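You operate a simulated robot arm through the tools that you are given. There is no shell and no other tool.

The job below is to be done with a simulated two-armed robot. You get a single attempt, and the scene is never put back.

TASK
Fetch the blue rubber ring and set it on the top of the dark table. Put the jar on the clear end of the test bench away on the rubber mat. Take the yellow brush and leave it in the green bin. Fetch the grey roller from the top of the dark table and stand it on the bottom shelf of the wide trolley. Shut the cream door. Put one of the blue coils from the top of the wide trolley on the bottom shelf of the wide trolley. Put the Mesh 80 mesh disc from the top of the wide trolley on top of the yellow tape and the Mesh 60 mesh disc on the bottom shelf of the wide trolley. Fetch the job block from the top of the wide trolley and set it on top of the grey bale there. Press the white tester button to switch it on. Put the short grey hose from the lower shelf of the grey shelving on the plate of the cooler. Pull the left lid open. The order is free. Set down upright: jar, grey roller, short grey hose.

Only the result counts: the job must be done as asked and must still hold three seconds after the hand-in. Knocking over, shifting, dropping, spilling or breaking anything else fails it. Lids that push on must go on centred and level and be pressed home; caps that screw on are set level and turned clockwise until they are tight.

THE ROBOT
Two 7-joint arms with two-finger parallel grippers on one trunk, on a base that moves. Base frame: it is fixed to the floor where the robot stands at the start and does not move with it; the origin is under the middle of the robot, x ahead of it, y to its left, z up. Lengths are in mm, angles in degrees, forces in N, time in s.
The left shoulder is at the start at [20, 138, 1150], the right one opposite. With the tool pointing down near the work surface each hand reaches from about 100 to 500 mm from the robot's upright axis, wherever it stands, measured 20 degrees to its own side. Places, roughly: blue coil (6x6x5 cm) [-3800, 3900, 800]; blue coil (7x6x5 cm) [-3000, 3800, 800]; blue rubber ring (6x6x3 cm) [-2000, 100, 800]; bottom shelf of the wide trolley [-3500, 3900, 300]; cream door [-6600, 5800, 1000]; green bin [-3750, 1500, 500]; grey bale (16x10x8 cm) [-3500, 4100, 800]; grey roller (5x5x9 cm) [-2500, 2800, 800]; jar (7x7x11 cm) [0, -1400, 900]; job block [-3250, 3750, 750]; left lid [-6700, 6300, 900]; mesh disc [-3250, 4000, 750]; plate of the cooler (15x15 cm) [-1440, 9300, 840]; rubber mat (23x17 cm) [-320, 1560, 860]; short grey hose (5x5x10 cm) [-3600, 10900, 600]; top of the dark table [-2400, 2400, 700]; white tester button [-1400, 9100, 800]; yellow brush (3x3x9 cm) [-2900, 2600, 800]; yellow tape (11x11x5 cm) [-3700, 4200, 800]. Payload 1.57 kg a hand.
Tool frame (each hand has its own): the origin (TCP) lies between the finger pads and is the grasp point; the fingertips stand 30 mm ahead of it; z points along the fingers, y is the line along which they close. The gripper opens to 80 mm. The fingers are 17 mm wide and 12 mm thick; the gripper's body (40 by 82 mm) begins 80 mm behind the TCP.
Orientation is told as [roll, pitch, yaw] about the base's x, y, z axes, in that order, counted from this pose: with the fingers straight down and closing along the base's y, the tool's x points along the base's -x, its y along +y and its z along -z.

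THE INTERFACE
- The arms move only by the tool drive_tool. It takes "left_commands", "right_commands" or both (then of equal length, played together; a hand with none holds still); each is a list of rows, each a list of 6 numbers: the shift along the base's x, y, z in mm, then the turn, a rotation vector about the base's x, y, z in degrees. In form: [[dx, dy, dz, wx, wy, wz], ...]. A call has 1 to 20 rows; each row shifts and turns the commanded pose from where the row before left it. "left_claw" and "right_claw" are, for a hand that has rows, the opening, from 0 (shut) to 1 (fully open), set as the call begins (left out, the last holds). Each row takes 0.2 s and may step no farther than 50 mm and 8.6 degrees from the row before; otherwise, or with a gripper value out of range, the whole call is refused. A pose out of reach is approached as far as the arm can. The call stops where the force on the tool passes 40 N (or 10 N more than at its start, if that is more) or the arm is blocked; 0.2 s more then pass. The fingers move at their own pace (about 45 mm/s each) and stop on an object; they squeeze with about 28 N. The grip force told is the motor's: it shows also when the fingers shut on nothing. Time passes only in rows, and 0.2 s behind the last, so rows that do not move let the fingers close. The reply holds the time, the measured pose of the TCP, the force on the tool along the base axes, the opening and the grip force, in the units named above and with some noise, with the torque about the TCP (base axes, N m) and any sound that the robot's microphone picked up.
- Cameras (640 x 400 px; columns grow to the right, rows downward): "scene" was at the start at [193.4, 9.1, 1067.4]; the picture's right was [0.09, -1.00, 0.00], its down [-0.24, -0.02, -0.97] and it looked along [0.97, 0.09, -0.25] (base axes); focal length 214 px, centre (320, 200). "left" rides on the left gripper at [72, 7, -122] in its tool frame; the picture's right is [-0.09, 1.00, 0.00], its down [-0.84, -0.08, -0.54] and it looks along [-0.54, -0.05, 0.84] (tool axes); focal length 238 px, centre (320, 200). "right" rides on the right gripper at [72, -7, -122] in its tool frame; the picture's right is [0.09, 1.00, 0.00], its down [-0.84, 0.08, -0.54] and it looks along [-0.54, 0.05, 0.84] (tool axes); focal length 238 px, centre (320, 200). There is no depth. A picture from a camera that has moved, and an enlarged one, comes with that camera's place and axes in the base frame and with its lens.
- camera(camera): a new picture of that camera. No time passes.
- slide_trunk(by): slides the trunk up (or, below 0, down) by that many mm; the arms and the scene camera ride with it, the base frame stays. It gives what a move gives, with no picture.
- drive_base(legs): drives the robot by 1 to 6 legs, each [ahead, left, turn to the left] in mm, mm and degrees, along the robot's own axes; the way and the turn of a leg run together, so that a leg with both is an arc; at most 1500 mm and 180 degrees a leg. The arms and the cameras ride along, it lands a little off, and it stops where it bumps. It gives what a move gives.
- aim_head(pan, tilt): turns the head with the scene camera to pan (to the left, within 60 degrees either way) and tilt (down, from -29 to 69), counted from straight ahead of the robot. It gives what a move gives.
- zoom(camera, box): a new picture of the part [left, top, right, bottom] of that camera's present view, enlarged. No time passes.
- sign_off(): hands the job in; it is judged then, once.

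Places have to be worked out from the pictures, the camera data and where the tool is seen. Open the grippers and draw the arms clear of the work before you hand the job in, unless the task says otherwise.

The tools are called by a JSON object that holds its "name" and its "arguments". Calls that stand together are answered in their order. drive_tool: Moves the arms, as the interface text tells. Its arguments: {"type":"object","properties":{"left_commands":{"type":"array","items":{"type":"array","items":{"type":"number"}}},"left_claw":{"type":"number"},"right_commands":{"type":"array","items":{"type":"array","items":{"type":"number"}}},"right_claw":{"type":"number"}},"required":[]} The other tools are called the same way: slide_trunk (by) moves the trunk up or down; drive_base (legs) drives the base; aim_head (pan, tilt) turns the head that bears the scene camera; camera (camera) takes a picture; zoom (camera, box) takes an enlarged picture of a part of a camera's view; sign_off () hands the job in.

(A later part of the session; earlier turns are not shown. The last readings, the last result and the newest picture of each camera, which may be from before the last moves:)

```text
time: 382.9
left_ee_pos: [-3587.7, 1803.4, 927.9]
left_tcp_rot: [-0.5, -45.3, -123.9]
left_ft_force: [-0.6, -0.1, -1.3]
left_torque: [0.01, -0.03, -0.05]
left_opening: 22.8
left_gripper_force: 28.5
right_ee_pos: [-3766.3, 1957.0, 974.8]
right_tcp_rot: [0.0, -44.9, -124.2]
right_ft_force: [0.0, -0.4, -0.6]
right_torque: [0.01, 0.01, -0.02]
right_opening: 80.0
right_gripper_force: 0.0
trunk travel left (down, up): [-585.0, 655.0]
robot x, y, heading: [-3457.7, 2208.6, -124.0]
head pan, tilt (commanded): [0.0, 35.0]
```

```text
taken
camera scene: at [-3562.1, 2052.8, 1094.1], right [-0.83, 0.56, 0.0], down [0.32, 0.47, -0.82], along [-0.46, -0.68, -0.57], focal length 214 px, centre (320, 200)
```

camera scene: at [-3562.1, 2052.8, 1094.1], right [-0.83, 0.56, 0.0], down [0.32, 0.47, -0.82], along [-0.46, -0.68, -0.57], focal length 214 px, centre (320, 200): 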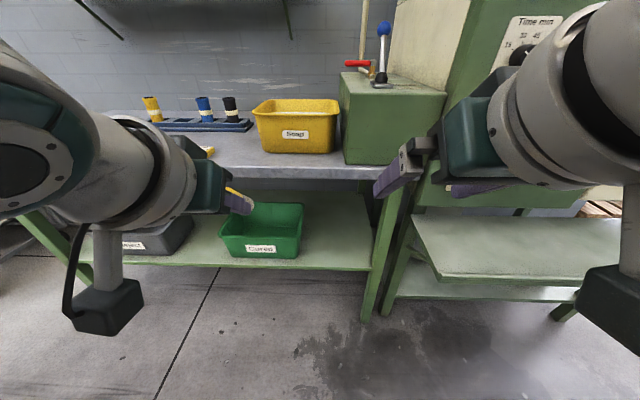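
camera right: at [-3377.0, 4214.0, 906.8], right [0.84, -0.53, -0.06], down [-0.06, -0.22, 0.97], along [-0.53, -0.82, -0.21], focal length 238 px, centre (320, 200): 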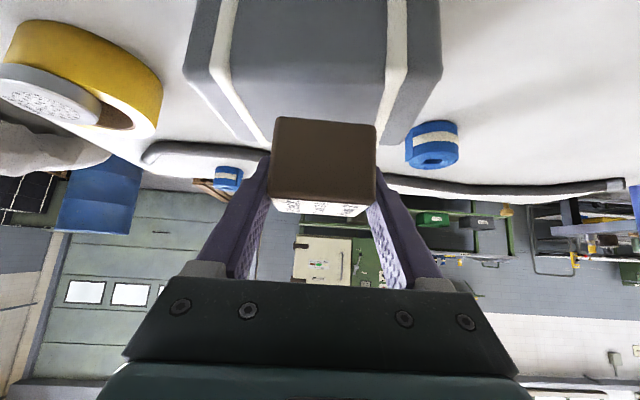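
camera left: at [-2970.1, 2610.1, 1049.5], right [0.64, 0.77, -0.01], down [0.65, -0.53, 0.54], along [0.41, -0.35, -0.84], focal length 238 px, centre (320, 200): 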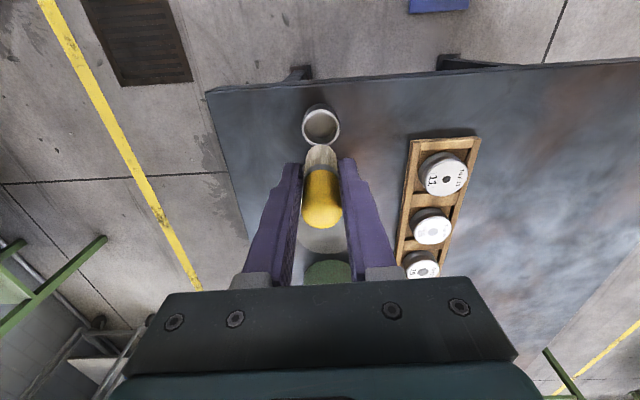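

The hand is tilted. I lower the trunk 340 mm and shift left 100 mm, then look again to triangulate the bin.

{"name": "drive_base", "arguments": {"legs": [[0, 100, 0]]}}

{"name": "slide_trunk", "arguments": {"by": -340}}

{"name": "camera", "arguments": {"camera": "scene"}}

{"name": "camera", "arguments": {"camera": "left"}}

```text
time: 384.0
left_ee_pos: [-3505.9, 1746.4, 928.7]
left_tcp_rot: [-0.5, -45.1, -123.9]
left_ft_force: [0.3, -0.8, -1.0]
left_torque: [0.03, -0.04, -0.02]
left_opening: 23.1
left_gripper_force: 27.9
right_ee_pos: [-3683.2, 1900.8, 975.4]
right_tcp_rot: [0.1, -44.9, -124.3]
right_ft_force: [0.7, -1.0, 0.6]
right_torque: [0.0, -0.01, -0.03]
right_opening: 80.0
right_gripper_force: 0.1
trunk travel left (down, up): [-585.0, 655.0]
robot x, y, heading: [-3375.4, 2149.6, -124.1]
head pan, tilt (commanded): [0.0, 35.0]
```

```text
time: 387.4
left_ee_pos: [-3505.4, 1748.1, 586.8]
left_tcp_rot: [-0.5, -45.0, -123.9]
left_ft_force: [0.2, -0.3, -1.2]
left_torque: [0.01, -0.04, -0.03]
left_opening: 23.0
left_gripper_force: 27.8
right_ee_pos: [-3682.5, 1901.2, 635.5]
right_tcp_rot: [0.0, -44.9, -124.2]
right_ft_force: [-0.1, -0.2, 0.5]
right_torque: [-0.02, -0.04, 0.03]
right_opening: 80.1
right_gripper_force: 0.1
trunk travel left (down, up): [-245.0, 995.0]
robot x, y, heading: [-3373.0, 2154.3, -124.3]
head pan, tilt (commanded): [0.0, 35.0]
```

```text
taken
camera scene: at [-3480.1, 1997.2, 754.1], right [-0.83, 0.56, 0.0], down [0.32, 0.47, -0.82], along [-0.46, -0.68, -0.57], focal length 214 px, centre (320, 200)
```

scene: 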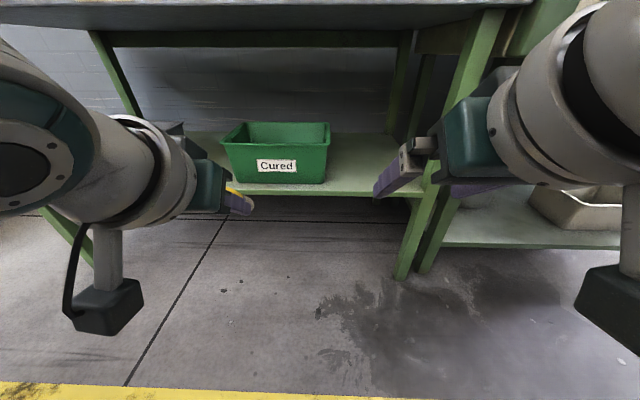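

```text
taken
camera left: at [-3422.2, 1856.3, 622.8], right [0.79, -0.61, 0.06], down [-0.18, -0.13, 0.98], along [-0.59, -0.78, -0.21], focal length 238 px, centre (320, 200)
```

left: 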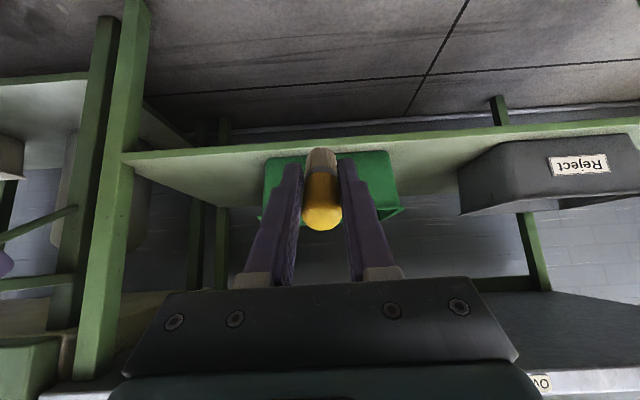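

Triangulation: shelf z≈406, bin rim z≈541 with opening 556–763 mm ahead of the camera and centred 122 mm left, right in line with the left hand. I raise the hand 40 mm and drive 260 mm ahead.

{"name": "drive_tool", "arguments": {"left_commands": [[0, 0, 25, 0, 0, 0], [0, 0, 20, 0, 0, 0], [0, 0, 0, 0, 0, 0]]}}

{"name": "drive_base", "arguments": {"legs": [[260, 0, 0]]}}

{"name": "camera", "arguments": {"camera": "scene"}}

{"name": "camera", "arguments": {"camera": "left"}}

```text
time: 388.2
left_ee_pos: [-3505.4, 1746.6, 632.9]
left_tcp_rot: [-0.5, -45.0, -123.9]
left_ft_force: [0.4, 0.3, -0.8]
left_torque: [0.0, -0.02, 0.01]
left_opening: 22.8
left_gripper_force: 28.2
right_ee_pos: [-3683.2, 1902.3, 635.6]
right_tcp_rot: [-0.1, -44.9, -124.2]
right_ft_force: [-0.5, 0.1, -0.5]
right_torque: [-0.02, -0.02, 0.02]
right_opening: 79.9
right_gripper_force: 0.1
trunk travel left (down, up): [-245.0, 995.0]
robot x, y, heading: [-3374.3, 2151.6, -124.3]
head pan, tilt (commanded): [0.0, 35.0]
```

```text
time: 390.0
left_ee_pos: [-3649.4, 1533.8, 632.6]
left_tcp_rot: [-0.5, -45.0, -123.8]
left_ft_force: [0.2, 0.2, 0.0]
left_torque: [0.04, -0.03, 0.01]
left_opening: 22.5
left_gripper_force: 28.2
right_ee_pos: [-3826.3, 1687.7, 634.6]
right_tcp_rot: [0.0, -45.0, -124.1]
right_ft_force: [-0.3, -0.3, 0.7]
right_torque: [0.04, 0.02, 0.01]
right_opening: 80.2
right_gripper_force: 0.1
trunk travel left (down, up): [-245.0, 995.0]
robot x, y, heading: [-3520.3, 1936.0, -124.4]
head pan, tilt (commanded): [0.0, 35.0]
```

```text
taken
camera scene: at [-3624.0, 1784.2, 754.1], right [-0.83, 0.56, 0.0], down [0.32, 0.48, -0.82], along [-0.46, -0.68, -0.57], focal length 214 px, centre (320, 200)
```

scene: 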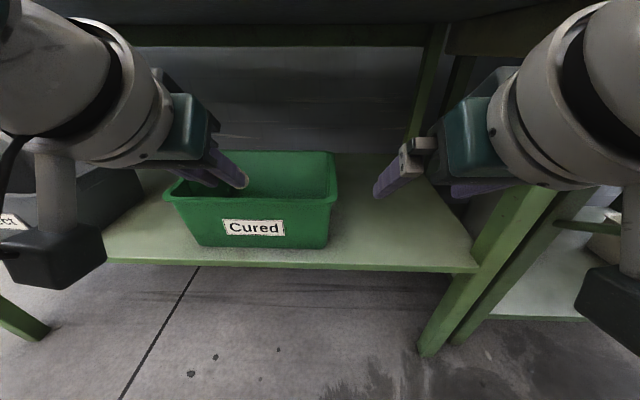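

```text
taken
camera left: at [-3566.5, 1642.9, 667.9], right [0.79, -0.61, 0.06], down [-0.18, -0.13, 0.98], along [-0.59, -0.78, -0.21], focal length 238 px, centre (320, 200)
```

left: 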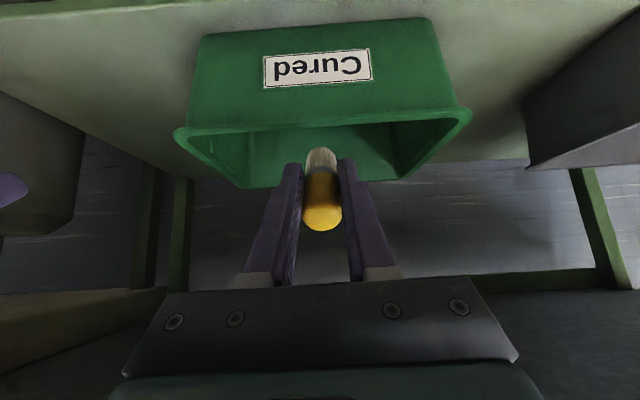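

The hand is lined up with the bin. I extend it 140 mm forward over the bin at this height and look.

{"name": "drive_tool", "arguments": {"left_commands": [[-19.8, -28.9, 0, 0, 0, 0], [-19.8, -28.9, 0, 0, 0, 0], [-19.8, -28.9, 0, 0, 0, 0], [-19.8, -28.9, 0, 0, 0, 0], [0, 0, 0, 0, 0, 0]]}}

{"name": "camera", "arguments": {"camera": "scene"}}

{"name": "camera", "arguments": {"camera": "left"}}

```text
time: 391.2
left_ee_pos: [-3727.3, 1417.3, 634.1]
left_tcp_rot: [-0.4, -45.0, -123.9]
left_ft_force: [0.4, -0.1, -0.3]
left_torque: [0.02, -0.02, -0.01]
left_opening: 22.7
left_gripper_force: 28.2
right_ee_pos: [-3826.4, 1688.3, 634.4]
right_tcp_rot: [0.0, -44.7, -124.1]
right_ft_force: [-0.2, 0.1, -0.3]
right_torque: [0.01, -0.02, -0.01]
right_opening: 79.9
right_gripper_force: 0.1
trunk travel left (down, up): [-245.0, 995.0]
robot x, y, heading: [-3516.8, 1942.3, -124.1]
head pan, tilt (commanded): [0.0, 35.0]
```

```text
taken
camera scene: at [-3623.7, 1784.5, 754.0], right [-0.83, 0.56, 0.0], down [0.32, 0.48, -0.82], along [-0.46, -0.68, -0.57], focal length 214 px, centre (320, 200)
```

scene: 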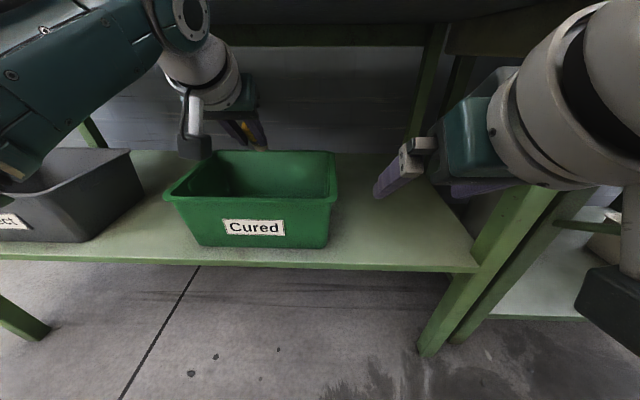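

```text
taken
camera left: at [-3644.8, 1526.5, 668.1], right [0.79, -0.61, 0.06], down [-0.18, -0.13, 0.98], along [-0.59, -0.78, -0.21], focal length 238 px, centre (320, 200)
```

left: 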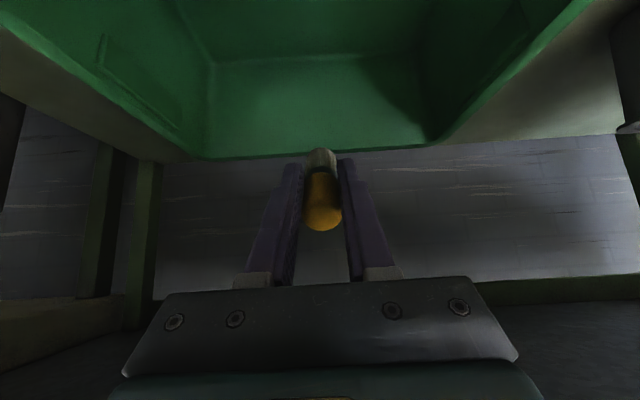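

TCP is ~66 mm inside the front rim, brush over the bin's middle. I lower 90 mm so the brush is inside the bin, then check.

{"name": "drive_tool", "arguments": {"left_commands": [[0, 0, -30, 0, 0, 0], [0, 0, -30, 0, 0, 0], [0, 0, -30, 0, 0, 0], [0, 0, 0, 0, 0, 0]]}}

{"name": "camera", "arguments": {"camera": "scene"}}

{"name": "camera", "arguments": {"camera": "left"}}

```text
time: 392.2
left_ee_pos: [-3728.7, 1418.5, 542.6]
left_tcp_rot: [-0.6, -45.0, -123.8]
left_ft_force: [-0.2, -0.1, -0.1]
left_torque: [0.02, -0.01, 0.01]
left_opening: 22.2
left_gripper_force: 27.8
right_ee_pos: [-3826.9, 1688.8, 635.6]
right_tcp_rot: [0.1, -44.9, -124.1]
right_ft_force: [0.3, -0.4, -0.4]
right_torque: [0.02, 0.0, 0.01]
right_opening: 80.0
right_gripper_force: 0.1
trunk travel left (down, up): [-245.0, 995.0]
robot x, y, heading: [-3517.3, 1939.3, -124.0]
head pan, tilt (commanded): [0.0, 35.0]
```

```text
taken
camera scene: at [-3624.1, 1783.9, 754.1], right [-0.83, 0.56, 0.0], down [0.32, 0.48, -0.82], along [-0.46, -0.68, -0.57], focal length 214 px, centre (320, 200)
```

scene: 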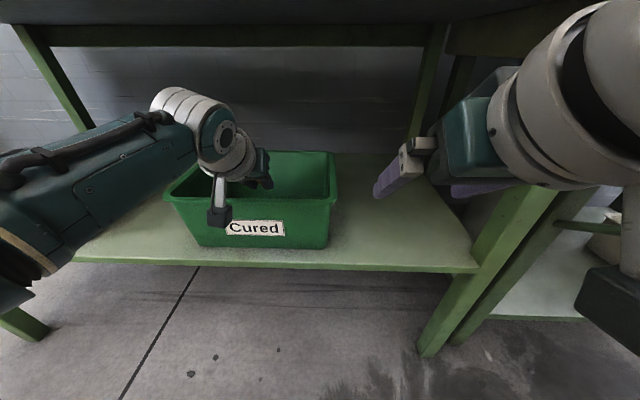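

```text
taken
camera left: at [-3645.9, 1527.9, 577.8], right [0.79, -0.61, 0.06], down [-0.18, -0.13, 0.98], along [-0.59, -0.78, -0.21], focal length 238 px, centre (320, 200)
```

left: 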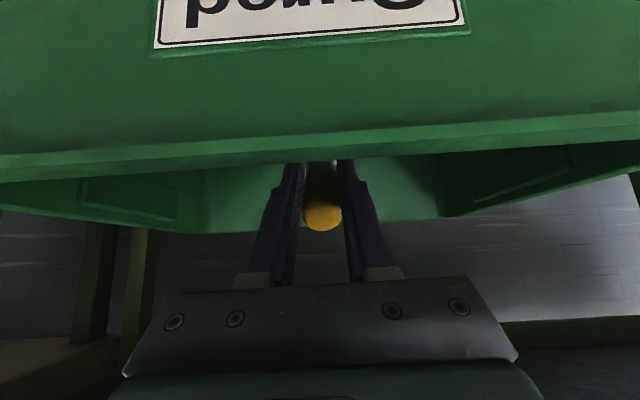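

The brush is inside the bin behind the front rim. I lower 12 mm more and release it.

{"name": "drive_tool", "arguments": {"left_commands": [[0, 0, -12, 0, 0, 0], [0, 0, 0, 0, 0, 0]]}}

{"name": "drive_tool", "arguments": {"left_commands": [[0, 0, 0, 0, 0, 0], [0, 0, 0, 0, 0, 0], [0, 0, 0, 0, 0, 0], [0, 0, 0, 0, 0, 0]], "left_claw": 0.8}}

{"name": "drive_tool", "arguments": {"left_commands": [[0, 0, 30, 0, 0, 0], [0, 0, 40, 0, 0, 0], [0, 0, 35, 0, 0, 0], [19.8, 28.9, 0, 0, 0, 0], [19.8, 28.9, 0, 0, 0, 0], [19.8, 28.9, 0, 0, 0, 0], [19.8, 28.9, 0, 0, 0, 0], [0, 0, 0, 0, 0, 0]]}}

{"name": "camera", "arguments": {"camera": "scene"}}

{"name": "camera", "arguments": {"camera": "left"}}

```text
time: 392.8
left_ee_pos: [-3727.9, 1418.7, 530.9]
left_tcp_rot: [-0.5, -45.0, -123.8]
left_ft_force: [0.7, 0.2, -0.3]
left_torque: [-0.01, -0.03, -0.01]
left_opening: 22.4
left_gripper_force: 28.2
right_ee_pos: [-3827.5, 1687.6, 634.8]
right_tcp_rot: [0.0, -44.9, -124.2]
right_ft_force: [0.6, 0.6, -0.3]
right_torque: [0.01, -0.02, -0.03]
right_opening: 80.2
right_gripper_force: 0.1
trunk travel left (down, up): [-245.0, 995.0]
robot x, y, heading: [-3519.3, 1937.9, -123.9]
head pan, tilt (commanded): [0.0, 35.0]
```

```text
time: 393.8
left_ee_pos: [-3728.7, 1418.5, 531.3]
left_tcp_rot: [-0.5, -44.9, -123.8]
left_ft_force: [0.0, -0.1, -0.6]
left_torque: [-0.03, 0.0, -0.02]
left_opening: 64.1
left_gripper_force: 0.1
right_ee_pos: [-3828.3, 1688.1, 635.7]
right_tcp_rot: [0.0, -44.8, -124.1]
right_ft_force: [-0.6, 0.2, 1.0]
right_torque: [-0.01, 0.0, 0.03]
right_opening: 80.0
right_gripper_force: 0.2
trunk travel left (down, up): [-245.0, 995.0]
robot x, y, heading: [-3519.0, 1940.5, -124.1]
head pan, tilt (commanded): [0.0, 35.0]
```

```text
time: 395.6
left_ee_pos: [-3649.8, 1531.9, 634.7]
left_tcp_rot: [-0.5, -45.0, -123.8]
left_ft_force: [0.0, 0.7, -0.1]
left_torque: [0.02, -0.01, -0.04]
left_opening: 64.0
left_gripper_force: 0.1
right_ee_pos: [-3827.3, 1687.0, 634.5]
right_tcp_rot: [0.0, -44.9, -124.2]
right_ft_force: [0.7, -1.1, -0.6]
right_torque: [0.02, 0.01, 0.03]
right_opening: 80.0
right_gripper_force: 0.0
trunk travel left (down, up): [-245.0, 995.0]
robot x, y, heading: [-3520.2, 1939.8, -124.3]
head pan, tilt (commanded): [0.0, 35.0]
```

```text
taken
camera scene: at [-3624.5, 1783.4, 754.2], right [-0.83, 0.56, 0.0], down [0.32, 0.47, -0.82], along [-0.46, -0.68, -0.57], focal length 214 px, centre (320, 200)
```

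scene: 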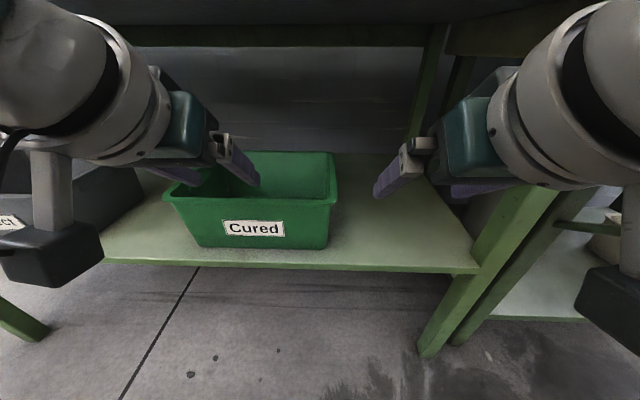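

```text
taken
camera left: at [-3566.2, 1641.4, 669.5], right [0.79, -0.61, 0.06], down [-0.18, -0.13, 0.98], along [-0.59, -0.78, -0.21], focal length 238 px, centre (320, 200)
```

left: 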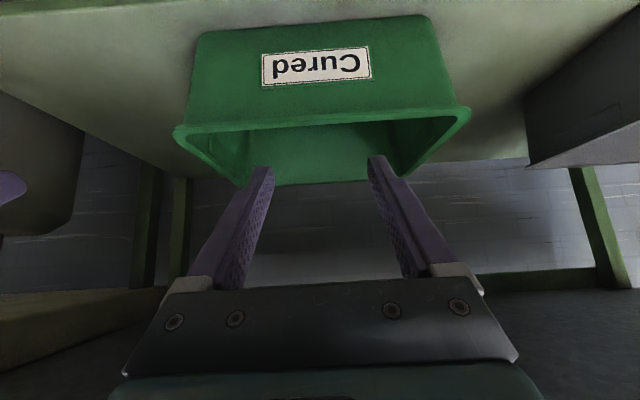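

The brush was released. I back off, raise the trunk, and look into the bin to verify.

{"name": "drive_base", "arguments": {"legs": [[-260, 0, 0]]}}

{"name": "slide_trunk", "arguments": {"by": 300}}

{"name": "zoom", "arguments": {"camera": "scene", "box": [200, 120, 380, 280]}}

```text
time: 397.5
left_ee_pos: [-3504.9, 1744.7, 635.2]
left_tcp_rot: [-0.6, -45.2, -123.6]
left_ft_force: [-0.8, -0.1, 0.4]
left_torque: [-0.02, 0.0, 0.0]
left_opening: 64.1
left_gripper_force: 0.0
right_ee_pos: [-3682.3, 1898.8, 634.9]
right_tcp_rot: [0.0, -44.8, -123.9]
right_ft_force: [-0.2, -0.2, 0.6]
right_torque: [-0.01, 0.02, 0.01]
right_opening: 79.9
right_gripper_force: 0.2
trunk travel left (down, up): [-245.0, 995.0]
robot x, y, heading: [-3378.4, 2151.0, -124.2]
head pan, tilt (commanded): [0.0, 35.0]
```

```text
time: 400.5
left_ee_pos: [-3503.2, 1745.3, 934.7]
left_tcp_rot: [-0.4, -45.2, -123.7]
left_ft_force: [0.4, -0.3, 0.6]
left_torque: [-0.02, -0.03, -0.01]
left_opening: 64.1
left_gripper_force: 0.1
right_ee_pos: [-3683.6, 1900.3, 935.8]
right_tcp_rot: [-0.1, -44.9, -124.0]
right_ft_force: [0.1, 0.1, -0.1]
right_torque: [0.01, -0.01, 0.0]
right_opening: 80.0
right_gripper_force: 0.0
trunk travel left (down, up): [-545.0, 695.0]
robot x, y, heading: [-3374.2, 2151.3, -124.2]
head pan, tilt (commanded): [0.0, 35.0]
```

```text
2.50 times, centred on (290, 200) of scene
camera zoom: at [-3480.7, 1996.0, 1054.1], right [-0.83, 0.56, 0.0], down [0.32, 0.48, -0.82], along [-0.46, -0.68, -0.57], focal length 536 px, centre (395, 200)
```

zoom: 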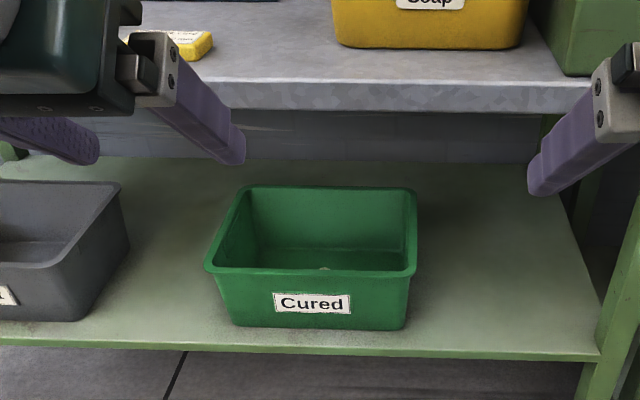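

A bit of the brush shows behind the front rim. I raise the trunk further to see into the bin.

{"name": "slide_trunk", "arguments": {"by": 350}}

{"name": "aim_head", "arguments": {"pan": 0, "tilt": 50}}

{"name": "camera", "arguments": {"camera": "scene"}}

{"name": "zoom", "arguments": {"camera": "scene", "box": [220, 100, 380, 220]}}

```text
time: 403.9
left_ee_pos: [-3505.3, 1743.5, 1284.8]
left_tcp_rot: [-0.5, -45.1, -123.7]
left_ft_force: [0.2, 0.9, 0.3]
left_torque: [0.03, 0.01, -0.04]
left_opening: 64.1
left_gripper_force: 0.2
right_ee_pos: [-3683.4, 1899.7, 1284.6]
right_tcp_rot: [-0.1, -44.8, -124.0]
right_ft_force: [0.1, -0.3, 0.8]
right_torque: [0.01, 0.01, 0.01]
right_opening: 80.1
right_gripper_force: 0.0
trunk travel left (down, up): [-895.0, 345.0]
robot x, y, heading: [-3375.0, 2153.1, -123.8]
head pan, tilt (commanded): [0.0, 35.0]
```

```text
time: 404.7
left_ee_pos: [-3503.8, 1744.0, 1284.6]
left_tcp_rot: [-0.5, -45.0, -123.7]
left_ft_force: [0.4, 0.7, 1.5]
left_torque: [-0.01, 0.01, 0.0]
left_opening: 64.1
left_gripper_force: 0.0
right_ee_pos: [-3683.9, 1899.4, 1286.5]
right_tcp_rot: [0.0, -44.9, -124.1]
right_ft_force: [-0.5, -0.1, 0.1]
right_torque: [0.04, -0.02, -0.01]
right_opening: 79.9
right_gripper_force: 0.0
trunk travel left (down, up): [-895.0, 345.0]
robot x, y, heading: [-3378.1, 2151.4, -124.1]
head pan, tilt (commanded): [0.0, 50.0]
```

```text
taken
camera scene: at [-3474.5, 2005.2, 1382.4], right [-0.83, 0.56, 0.0], down [0.43, 0.64, -0.64], along [-0.36, -0.53, -0.77], focal length 214 px, centre (320, 200)
```

scene: 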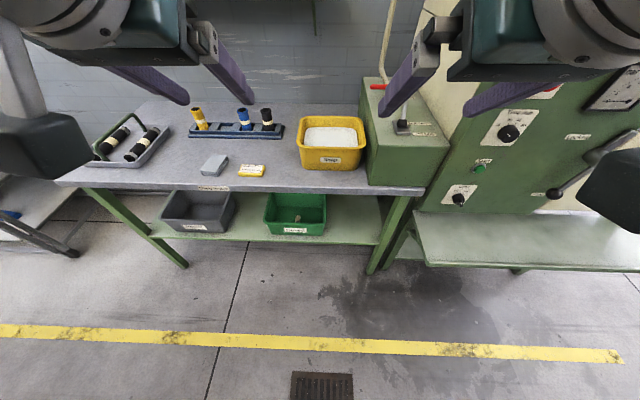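

```text
3.33 times, centred on (300, 160) of scene
camera zoom: at [-3474.5, 2005.2, 1382.4], right [-0.83, 0.56, 0.0], down [0.43, 0.64, -0.64], along [-0.36, -0.53, -0.77], focal length 715 px, centre (387, 333)
```

zoom: 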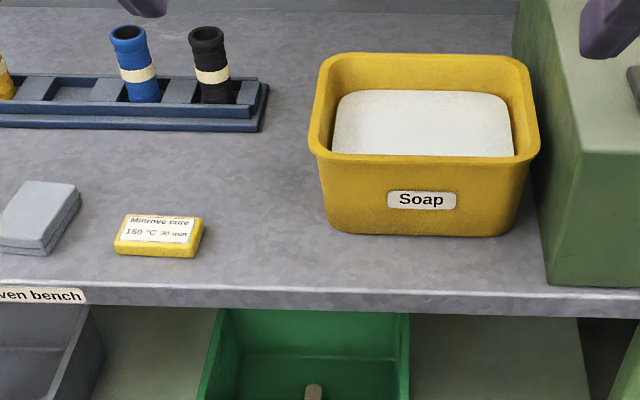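

The brush lies in the green bin. Next I head for the cream door and left lid: I lower the trunk for travel, turn to face down the aisle and look ahead.

{"name": "slide_trunk", "arguments": {"by": -300}}

{"name": "drive_base", "arguments": {"legs": [[-100, 0, 0], [0, 0, -90]]}}

{"name": "aim_head", "arguments": {"pan": 0, "tilt": 15}}

{"name": "camera", "arguments": {"camera": "scene"}}

{"name": "zoom", "arguments": {"camera": "scene", "box": [200, 80, 440, 230]}}

```text
time: 407.7
left_ee_pos: [-3505.4, 1743.7, 984.5]
left_tcp_rot: [-0.4, -45.1, -123.8]
left_ft_force: [-1.2, 0.1, -0.3]
left_torque: [0.01, -0.02, -0.02]
left_opening: 63.9
left_gripper_force: 0.0
right_ee_pos: [-3683.6, 1899.9, 985.6]
right_tcp_rot: [0.0, -45.0, -124.0]
right_ft_force: [1.5, -0.2, -0.1]
right_torque: [-0.02, 0.0, -0.01]
right_opening: 80.0
right_gripper_force: 0.1
trunk travel left (down, up): [-595.0, 645.0]
robot x, y, heading: [-3378.1, 2149.5, -124.1]
head pan, tilt (commanded): [0.0, 50.0]
```

```text
time: 412.7
left_ee_pos: [-3725.6, 2367.0, 983.7]
left_tcp_rot: [-0.5, -45.1, 145.9]
left_ft_force: [0.2, -0.5, 0.5]
left_torque: [-0.01, -0.02, 0.0]
left_opening: 64.0
left_gripper_force: 0.0
right_ee_pos: [-3569.4, 2544.3, 986.0]
right_tcp_rot: [0.0, -44.9, 145.5]
right_ft_force: [0.1, -0.6, -0.5]
right_torque: [-0.02, 0.02, 0.04]
right_opening: 80.2
right_gripper_force: 0.0
trunk travel left (down, up): [-595.0, 645.0]
robot x, y, heading: [-3317.3, 2233.9, 145.5]
head pan, tilt (commanded): [0.0, 50.0]
```

```text
time: 413.7
left_ee_pos: [-3725.6, 2367.4, 984.7]
left_tcp_rot: [-0.4, -45.1, 145.8]
left_ft_force: [-0.8, 0.0, -0.2]
left_torque: [0.0, 0.02, 0.02]
left_opening: 63.9
left_gripper_force: 0.2
right_ee_pos: [-3569.3, 2543.9, 986.4]
right_tcp_rot: [0.0, -44.9, 145.4]
right_ft_force: [0.0, -0.7, -1.7]
right_torque: [0.03, 0.0, -0.02]
right_opening: 79.7
right_gripper_force: 0.0
trunk travel left (down, up): [-595.0, 645.0]
robot x, y, heading: [-3319.8, 2232.6, 145.8]
head pan, tilt (commanded): [0.0, 15.0]
```

```text
taken
camera scene: at [-3478.5, 2345.0, 1136.0], right [0.56, 0.83, 0.0], down [0.21, -0.15, -0.97], along [-0.8, 0.55, -0.26], focal length 214 px, centre (320, 200)
```

scene: 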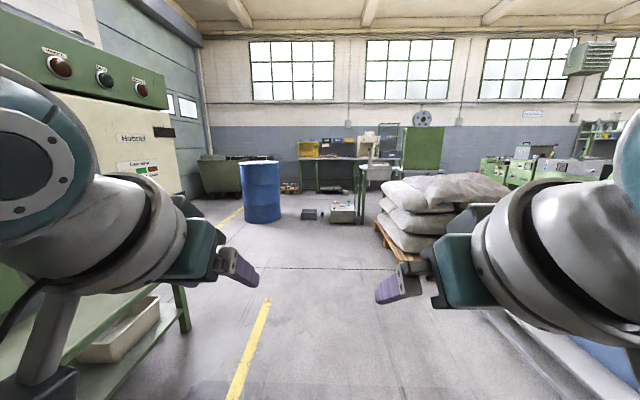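

```text
2.67 times, centred on (320, 155) of scene
camera zoom: at [-3478.5, 2345.0, 1136.0], right [0.56, 0.83, 0.0], down [0.21, -0.15, -0.97], along [-0.8, 0.55, -0.26], focal length 572 px, centre (320, 320)
```

zoom: 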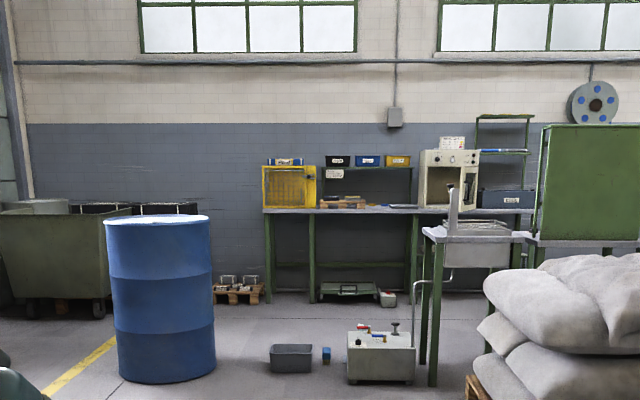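

The far wall bench has a cream cabinet near the expected door place. I drive 2.3 m down the aisle and look more closely.

{"name": "drive_base", "arguments": {"legs": [[1150, 0, 0], [1150, 0, 0]]}}

{"name": "aim_head", "arguments": {"pan": -15, "tilt": 15}}

{"name": "camera", "arguments": {"camera": "scene"}}

{"name": "zoom", "arguments": {"camera": "scene", "box": [200, 80, 500, 268]}}

```text
time: 425.0
left_ee_pos: [-5605.8, 3678.7, 984.5]
left_tcp_rot: [-0.5, -45.0, 145.4]
left_ft_force: [0.2, -0.4, -0.2]
left_torque: [0.01, -0.01, 0.0]
left_opening: 64.2
left_gripper_force: 0.0
right_ee_pos: [-5449.1, 3854.8, 985.2]
right_tcp_rot: [-0.2, -45.0, 145.1]
right_ft_force: [0.4, -0.1, -0.1]
right_torque: [-0.01, 0.0, -0.04]
right_opening: 79.9
right_gripper_force: 0.0
trunk travel left (down, up): [-595.0, 645.0]
robot x, y, heading: [-5198.9, 3542.3, 145.3]
head pan, tilt (commanded): [0.0, 15.0]
```

```text
time: 425.7
left_ee_pos: [-5606.5, 3678.6, 984.9]
left_tcp_rot: [-0.5, -44.9, 145.3]
left_ft_force: [-0.2, 0.0, 1.3]
left_torque: [-0.03, -0.01, 0.03]
left_opening: 63.6
left_gripper_force: 0.1
right_ee_pos: [-5448.0, 3854.8, 984.7]
right_tcp_rot: [0.0, -44.9, 145.1]
right_ft_force: [-0.3, -0.1, 0.3]
right_torque: [0.03, 0.0, 0.02]
right_opening: 79.8
right_gripper_force: 0.1
trunk travel left (down, up): [-595.0, 645.0]
robot x, y, heading: [-5197.8, 3545.5, 145.2]
head pan, tilt (commanded): [-15.0, 15.0]
```

```text
taken
camera scene: at [-5343.4, 3672.5, 1136.1], right [0.76, 0.65, 0.0], down [0.17, -0.2, -0.97], along [-0.62, 0.74, -0.26], focal length 214 px, centre (320, 200)
```

scene: 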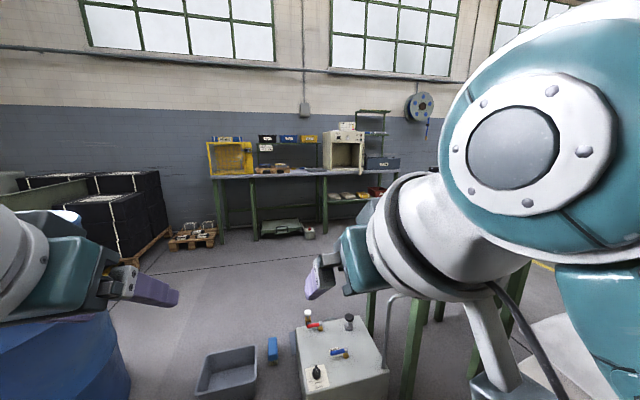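

```text
2.13 times, centred on (350, 174) of scene
camera zoom: at [-5343.4, 3672.5, 1136.1], right [0.76, 0.65, 0.0], down [0.17, -0.2, -0.97], along [-0.62, 0.74, -0.26], focal length 456 px, centre (256, 255)
```

zoom: 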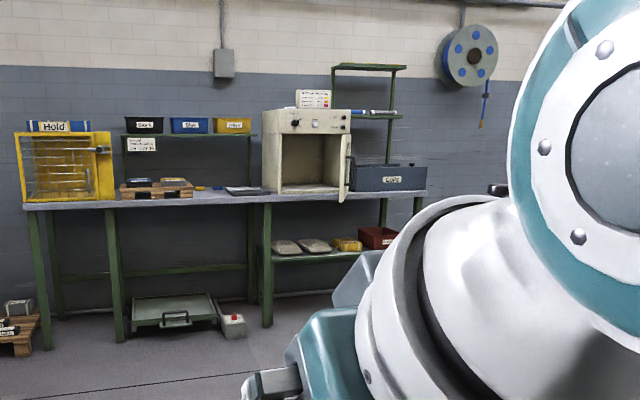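

The oven with its open cream door is on the far bench, but machines and bins on the floor block the direct way. I look to the right to find a passage to the other lane.

{"name": "aim_head", "arguments": {"pan": -60, "tilt": 20}}

{"name": "camera", "arguments": {"camera": "scene"}}

{"name": "drive_base", "arguments": {"legs": [[0, 0, -60]]}}

{"name": "aim_head", "arguments": {"pan": 0, "tilt": 15}}

{"name": "camera", "arguments": {"camera": "scene"}}

```text
time: 426.9
left_ee_pos: [-5607.2, 3678.4, 985.4]
left_tcp_rot: [-0.5, -45.0, 145.4]
left_ft_force: [0.3, 0.5, -0.2]
left_torque: [0.02, 0.02, -0.02]
left_opening: 63.9
left_gripper_force: 0.1
right_ee_pos: [-5449.0, 3855.3, 985.7]
right_tcp_rot: [0.0, -44.9, 145.1]
right_ft_force: [-0.1, 0.5, -0.2]
right_torque: [-0.01, 0.01, 0.01]
right_opening: 80.0
right_gripper_force: 0.0
trunk travel left (down, up): [-595.0, 645.0]
robot x, y, heading: [-5205.0, 3541.8, 145.4]
head pan, tilt (commanded): [-60.0, 20.0]
```

```text
taken
camera scene: at [-5275.3, 3694.0, 1128.0], right [1.0, -0.08, 0.0], down [-0.03, -0.34, -0.94], along [0.08, 0.94, -0.34], focal length 214 px, centre (320, 200)
```

scene: 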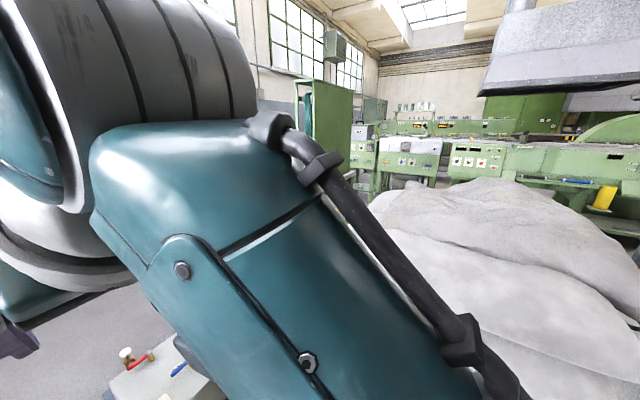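

```text
time: 429.9
left_ee_pos: [-5297.4, 3959.6, 984.3]
left_tcp_rot: [-0.6, -45.0, 86.7]
left_ft_force: [-0.7, 0.4, 0.2]
left_torque: [0.02, 0.01, -0.01]
left_opening: 64.1
left_gripper_force: 0.1
right_ee_pos: [-5064.9, 3916.9, 986.5]
right_tcp_rot: [0.0, -44.9, 86.3]
right_ft_force: [-0.1, 1.0, -0.1]
right_torque: [0.05, -0.03, -0.01]
right_opening: 80.0
right_gripper_force: 0.0
trunk travel left (down, up): [-595.0, 645.0]
robot x, y, heading: [-5204.1, 3546.6, 86.6]
head pan, tilt (commanded): [-60.0, 20.0]
```

```text
time: 431.1
left_ee_pos: [-5297.6, 3960.6, 983.6]
left_tcp_rot: [-0.5, -45.0, 86.7]
left_ft_force: [0.5, -0.1, 0.4]
left_torque: [-0.01, -0.02, 0.01]
left_opening: 64.0
left_gripper_force: 0.0
right_ee_pos: [-5064.6, 3915.7, 985.9]
right_tcp_rot: [0.0, -44.8, 86.4]
right_ft_force: [0.3, 0.6, 0.2]
right_torque: [0.01, 0.0, 0.01]
right_opening: 80.0
right_gripper_force: 0.1
trunk travel left (down, up): [-595.0, 645.0]
robot x, y, heading: [-5205.4, 3545.2, 86.8]
head pan, tilt (commanded): [0.0, 15.0]
```

```text
taken
camera scene: at [-5189.2, 3736.9, 1136.1], right [1.0, -0.06, 0.0], down [-0.02, -0.26, -0.97], along [0.06, 0.96, -0.26], focal length 214 px, centre (320, 200)
```

scene: 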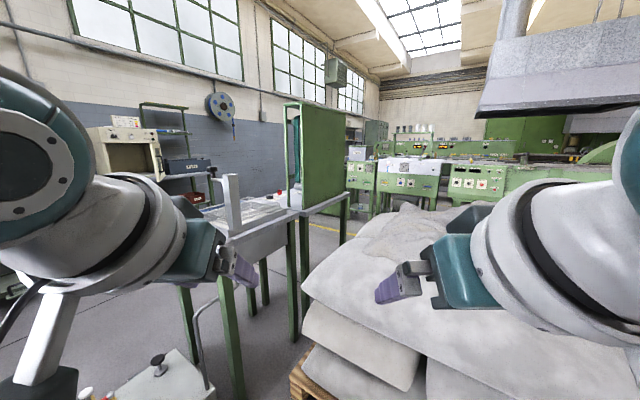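

There's no gap between the sacks and the sink table, so I'll go around: back along the aisle, between the benches, and down the north lane. First I return along the aisle in reverse.

{"name": "drive_base", "arguments": {"legs": [[0, 0, 58.7], [-1000, 150, 0], [-1500, 30, 0], [-1500, 0, 0]]}}

{"name": "aim_head", "arguments": {"pan": -40, "tilt": 25}}

{"name": "camera", "arguments": {"camera": "scene"}}

```text
refused: leg 3 is longer than a leg can be; nothing moved
```

```text
time: 432.2
left_ee_pos: [-5296.6, 3959.8, 984.8]
left_tcp_rot: [-0.4, -45.0, 86.7]
left_ft_force: [0.5, -0.3, 1.1]
left_torque: [-0.02, -0.03, 0.01]
left_opening: 64.1
left_gripper_force: 0.0
right_ee_pos: [-5065.4, 3916.2, 985.7]
right_tcp_rot: [0.1, -44.9, 86.4]
right_ft_force: [-0.3, 0.0, -0.4]
right_torque: [0.01, 0.01, 0.02]
right_opening: 79.8
right_gripper_force: 0.0
trunk travel left (down, up): [-595.0, 645.0]
robot x, y, heading: [-5202.9, 3542.0, 86.4]
head pan, tilt (commanded): [-40.0, 25.0]
```

```text
taken
camera scene: at [-5131.6, 3710.6, 1119.9], right [0.73, -0.69, 0.0], down [-0.29, -0.31, -0.91], along [0.62, 0.66, -0.42], focal length 214 px, centre (320, 200)
```

scene: 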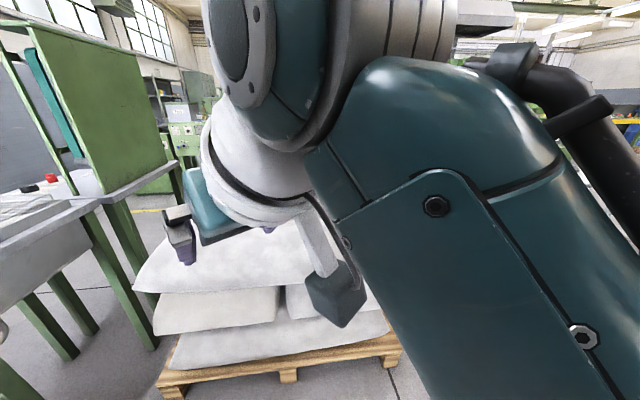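

A leg was too long. I repeat with shorter legs.

{"name": "drive_base", "arguments": {"legs": [[0, 0, 58.7], [-1000, 150, 0], [-1480, 20, 0], [-1480, 0, 0]]}}

{"name": "camera", "arguments": {"camera": "scene"}}

```text
time: 453.9
left_ee_pos: [-2467.6, 1264.4, 985.4]
left_tcp_rot: [-0.6, -45.1, 144.7]
left_ft_force: [-0.4, 0.1, 0.6]
left_torque: [-0.04, 0.01, -0.01]
left_opening: 63.8
left_gripper_force: 0.1
right_ee_pos: [-2307.9, 1438.6, 984.2]
right_tcp_rot: [-0.1, -44.9, 144.3]
right_ft_force: [0.9, -0.1, 0.0]
right_torque: [0.01, 0.0, -0.03]
right_opening: 80.0
right_gripper_force: 0.0
trunk travel left (down, up): [-595.0, 645.0]
robot x, y, heading: [-2065.4, 1123.7, 144.4]
head pan, tilt (commanded): [-40.0, 25.0]
```

```text
taken
camera scene: at [-2167.9, 1272.3, 1119.9], right [0.97, 0.25, 0.0], down [0.11, -0.41, -0.91], along [-0.23, 0.88, -0.42], focal length 214 px, centre (320, 200)
```

scene: 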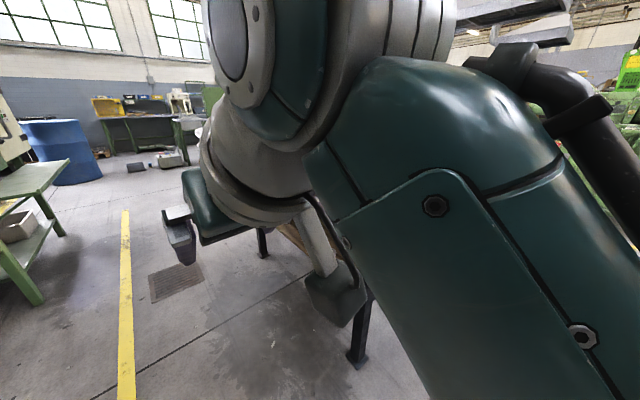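

I'm at the gap between the benches; I back 100 mm more and move sideways through the gap to the north lane, then look.

{"name": "drive_base", "arguments": {"legs": [[-100, 0, 0], [0, -1120, 0], [0, -1120, 0]]}}

{"name": "aim_head", "arguments": {"pan": 0, "tilt": 15}}

{"name": "camera", "arguments": {"camera": "scene"}}

```text
time: 465.6
left_ee_pos: [-1107.7, 3013.8, 985.4]
left_tcp_rot: [-0.5, -45.1, 145.5]
left_ft_force: [-0.2, 0.5, -0.4]
left_torque: [-0.02, 0.01, 0.0]
left_opening: 64.1
left_gripper_force: 0.0
right_ee_pos: [-949.8, 3189.6, 984.9]
right_tcp_rot: [0.0, -44.9, 145.2]
right_ft_force: [0.5, 0.3, 0.7]
right_torque: [0.0, 0.01, -0.01]
right_opening: 80.0
right_gripper_force: 0.0
trunk travel left (down, up): [-595.0, 645.0]
robot x, y, heading: [-702.3, 2879.9, 145.4]
head pan, tilt (commanded): [-40.0, 25.0]
```

```text
time: 466.7
left_ee_pos: [-1106.9, 3012.9, 985.2]
left_tcp_rot: [-0.5, -45.1, 145.5]
left_ft_force: [0.5, 0.1, 0.7]
left_torque: [0.0, 0.01, -0.04]
left_opening: 64.1
left_gripper_force: 0.2
right_ee_pos: [-950.1, 3189.1, 986.1]
right_tcp_rot: [0.1, -44.9, 145.2]
right_ft_force: [-0.4, -0.7, 0.8]
right_torque: [0.01, 0.01, 0.03]
right_opening: 80.1
right_gripper_force: 0.1
trunk travel left (down, up): [-595.0, 645.0]
robot x, y, heading: [-703.9, 2880.4, 145.5]
head pan, tilt (commanded): [0.0, 15.0]
```

```text
taken
camera scene: at [-860.3, 2990.2, 1136.1], right [0.57, 0.82, 0.0], down [0.21, -0.15, -0.97], along [-0.79, 0.55, -0.26], focal length 214 px, centre (320, 200)
```

scene: 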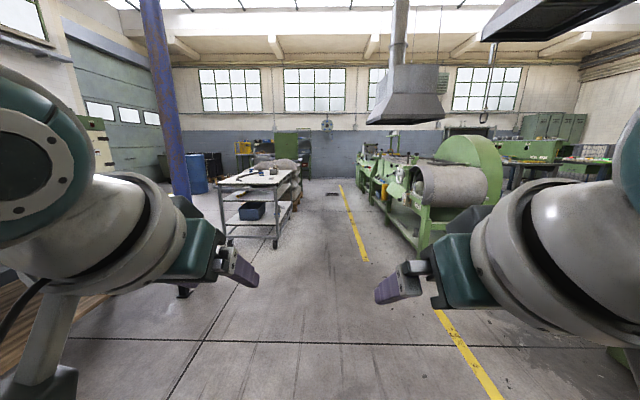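

The north lane is clear. I drive 3 m along it and look again.

{"name": "drive_base", "arguments": {"legs": [[1480, 0, 0], [1480, 0, 0]]}}

{"name": "camera", "arguments": {"camera": "scene"}}

```text
time: 481.0
left_ee_pos: [-3561.0, 4659.1, 985.1]
left_tcp_rot: [-0.6, -45.1, 146.6]
left_ft_force: [0.1, 0.2, -0.3]
left_torque: [-0.02, 0.01, 0.0]
left_opening: 64.0
left_gripper_force: 0.0
right_ee_pos: [-3406.1, 4837.3, 985.2]
right_tcp_rot: [0.1, -44.9, 146.3]
right_ft_force: [-0.3, -0.2, 1.0]
right_torque: [0.02, -0.02, 0.03]
right_opening: 80.0
right_gripper_force: 0.0
trunk travel left (down, up): [-595.0, 645.0]
robot x, y, heading: [-3153.7, 4532.0, 146.3]
head pan, tilt (commanded): [0.0, 15.0]
```

```text
taken
camera scene: at [-3313.6, 4639.6, 1136.1], right [0.55, 0.83, 0.0], down [0.22, -0.14, -0.97], along [-0.8, 0.54, -0.26], focal length 214 px, centre (320, 200)
```

scene: 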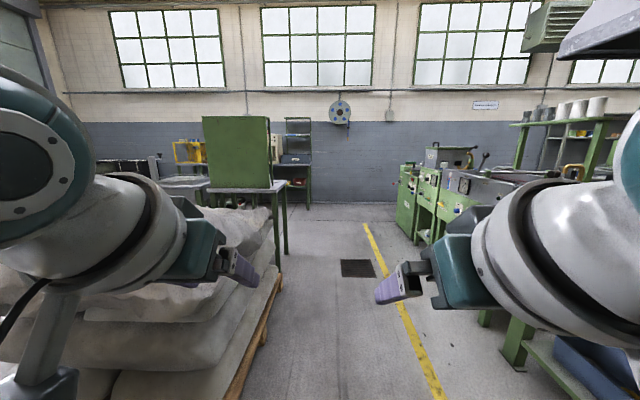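

The lane continues; sacks bulge on the left, so I keep a bit right and drive about 2.6 m further.

{"name": "drive_base", "arguments": {"legs": [[1300, -150, 0], [1300, 0, 0]]}}

{"name": "aim_head", "arguments": {"pan": 15, "tilt": 20}}

{"name": "camera", "arguments": {"camera": "scene"}}

```text
time: 493.6
left_ee_pos: [-5631.2, 6231.2, 984.5]
left_tcp_rot: [-0.4, -44.9, 145.9]
left_ft_force: [-0.3, -0.5, -0.1]
left_torque: [0.01, 0.01, 0.02]
left_opening: 64.1
left_gripper_force: 0.2
right_ee_pos: [-5473.2, 6410.8, 985.7]
right_tcp_rot: [0.0, -44.9, 145.6]
right_ft_force: [0.5, 0.0, 0.2]
right_torque: [0.04, 0.01, -0.01]
right_opening: 80.1
right_gripper_force: 0.0
trunk travel left (down, up): [-595.0, 645.0]
robot x, y, heading: [-5224.3, 6100.0, 145.7]
head pan, tilt (commanded): [0.0, 15.0]
```

```text
time: 494.4
left_ee_pos: [-5629.8, 6233.7, 984.5]
left_tcp_rot: [-0.5, -45.0, 145.9]
left_ft_force: [0.5, -0.4, 0.0]
left_torque: [0.02, -0.01, -0.02]
left_opening: 63.9
left_gripper_force: 0.1
right_ee_pos: [-5474.2, 6410.5, 985.0]
right_tcp_rot: [0.0, -45.0, 145.6]
right_ft_force: [-0.1, -0.1, -0.5]
right_torque: [-0.04, -0.01, -0.01]
right_opening: 80.0
right_gripper_force: 0.0
trunk travel left (down, up): [-595.0, 645.0]
robot x, y, heading: [-5222.2, 6101.7, 145.6]
head pan, tilt (commanded): [15.0, 20.0]
```

```text
taken
camera scene: at [-5393.8, 6189.1, 1128.0], right [0.33, 0.94, 0.0], down [0.32, -0.11, -0.94], along [-0.89, 0.31, -0.34], focal length 214 px, centre (320, 200)
```

scene: 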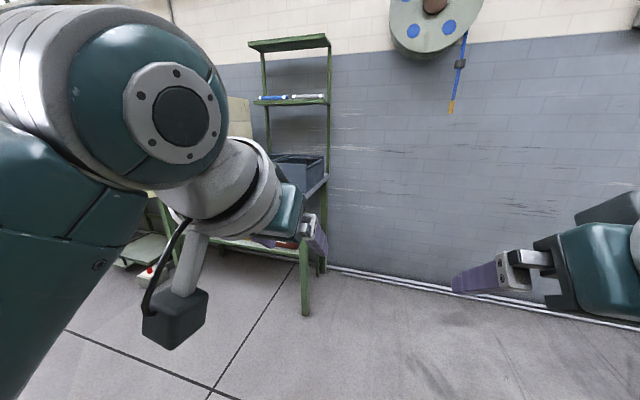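

The bench's right end is to my left. I go 350 mm ahead and turn left 50° to see the oven and the space in front of it.

{"name": "drive_base", "arguments": {"legs": [[330, 0, 0], [0, 0, 55]]}}

{"name": "aim_head", "arguments": {"pan": 0, "tilt": 20}}

{"name": "camera", "arguments": {"camera": "scene"}}

```text
time: 499.0
left_ee_pos: [-5840.6, 6031.9, 984.9]
left_tcp_rot: [-0.5, -45.0, -159.2]
left_ft_force: [0.1, 0.6, 0.0]
left_torque: [0.02, -0.02, 0.02]
left_opening: 64.0
left_gripper_force: 0.1
right_ee_pos: [-5895.4, 6262.3, 985.8]
right_tcp_rot: [0.1, -44.9, -159.6]
right_ft_force: [1.3, -0.2, 0.7]
right_torque: [-0.01, 0.0, 0.0]
right_opening: 79.9
right_gripper_force: 0.0
trunk travel left (down, up): [-595.0, 645.0]
robot x, y, heading: [-5500.8, 6288.1, -159.5]
head pan, tilt (commanded): [15.0, 20.0]
```

```text
time: 499.8
left_ee_pos: [-5840.4, 6031.3, 984.7]
left_tcp_rot: [-0.4, -45.0, -159.3]
left_ft_force: [0.0, -0.6, 0.5]
left_torque: [-0.02, 0.02, 0.03]
left_opening: 64.1
left_gripper_force: 0.1
right_ee_pos: [-5894.4, 6262.2, 986.3]
right_tcp_rot: [0.2, -44.9, -159.6]
right_ft_force: [0.1, 0.0, 0.0]
right_torque: [0.02, 0.01, -0.02]
right_opening: 79.8
right_gripper_force: 0.0
trunk travel left (down, up): [-595.0, 645.0]
robot x, y, heading: [-5499.8, 6291.1, -159.7]
head pan, tilt (commanded): [0.0, 20.0]
```

```text
taken
camera scene: at [-5679.4, 6221.3, 1128.0], right [-0.35, 0.94, 0.0], down [0.32, 0.12, -0.94], along [-0.88, -0.33, -0.34], focal length 214 px, centre (320, 200)
```

scene: 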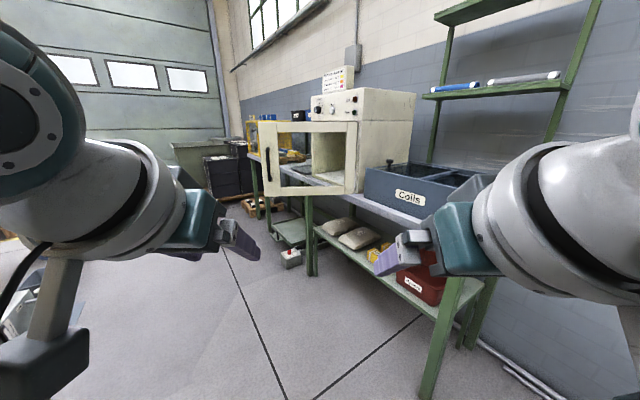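

The oven's cream door (with window and black handle) stands open towards me, and the blue "Coils" box with lids is next to it. I zoom on both.

{"name": "zoom", "arguments": {"camera": "scene", "box": [230, 70, 430, 220]}}

{"name": "zoom", "arguments": {"camera": "scene", "box": [350, 130, 510, 230]}}

```text
2.67 times, centred on (330, 145) of scene
camera zoom: at [-5679.4, 6221.3, 1128.0], right [-0.35, 0.94, 0.0], down [0.32, 0.12, -0.94], along [-0.88, -0.33, -0.34], focal length 572 px, centre (293, 347)
```

zoom: 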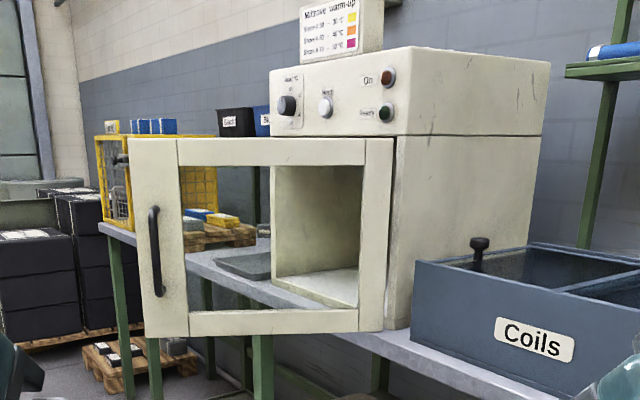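

```text
4.00 times, centred on (430, 180) of scene
camera zoom: at [-5679.4, 6221.3, 1128.0], right [-0.35, 0.94, 0.0], down [0.32, 0.12, -0.94], along [-0.88, -0.33, -0.34], focal length 858 px, centre (-120, 280)
```

zoom: 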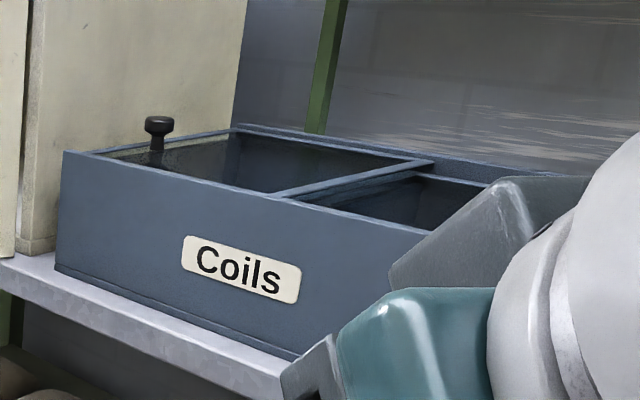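

The door is open about 54° (hinge on its right side at roughly [-6682, 6019]); the Coils box has a left lid with a black knob. I turn to face the bench, back a little, and move left in front of the oven, keeping the hands clear of the door.

{"name": "drive_base", "arguments": {"legs": [[0, 0, -54.7], [-130, 0, 0], [0, 980, 0]]}}

{"name": "aim_head", "arguments": {"pan": 0, "tilt": 15}}

{"name": "camera", "arguments": {"camera": "scene"}}

```text
time: 508.3
left_ee_pos: [-6368.8, 5531.3, 983.0]
left_tcp_rot: [-0.5, -44.9, 145.4]
left_ft_force: [-0.2, -1.1, -0.9]
left_torque: [0.01, 0.02, 0.05]
left_opening: 64.2
left_gripper_force: 0.0
right_ee_pos: [-6211.7, 5707.8, 985.2]
right_tcp_rot: [0.0, -44.9, 145.2]
right_ft_force: [0.1, 0.5, 0.4]
right_torque: [-0.01, 0.01, -0.01]
right_opening: 80.1
right_gripper_force: 0.1
trunk travel left (down, up): [-595.0, 645.0]
robot x, y, heading: [-5962.4, 5394.9, 145.5]
head pan, tilt (commanded): [0.0, 20.0]
```

```text
time: 509.0
left_ee_pos: [-6368.8, 5531.7, 984.6]
left_tcp_rot: [-0.6, -44.9, 145.4]
left_ft_force: [0.1, -0.3, -0.4]
left_torque: [0.01, 0.01, -0.01]
left_opening: 63.9
left_gripper_force: 0.1
right_ee_pos: [-6210.0, 5707.7, 986.1]
right_tcp_rot: [0.0, -45.0, 145.1]
right_ft_force: [0.4, -0.2, 0.0]
right_torque: [-0.02, -0.03, -0.01]
right_opening: 79.9
right_gripper_force: 0.1
trunk travel left (down, up): [-595.0, 645.0]
robot x, y, heading: [-5961.1, 5399.6, 145.2]
head pan, tilt (commanded): [0.0, 15.0]
```

```text
taken
camera scene: at [-6121.8, 5508.1, 1136.1], right [0.57, 0.82, 0.0], down [0.21, -0.15, -0.97], along [-0.79, 0.55, -0.26], focal length 214 px, centre (320, 200)
```

scene: 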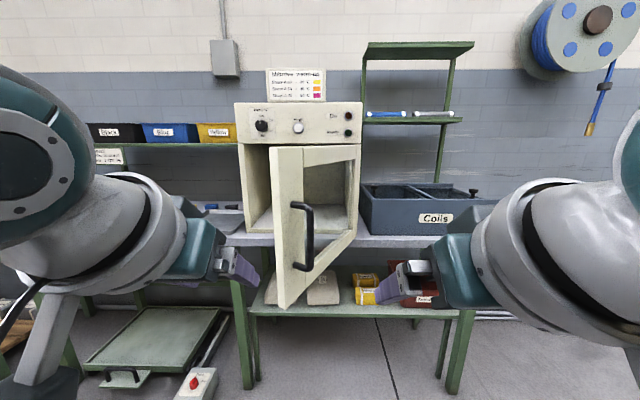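

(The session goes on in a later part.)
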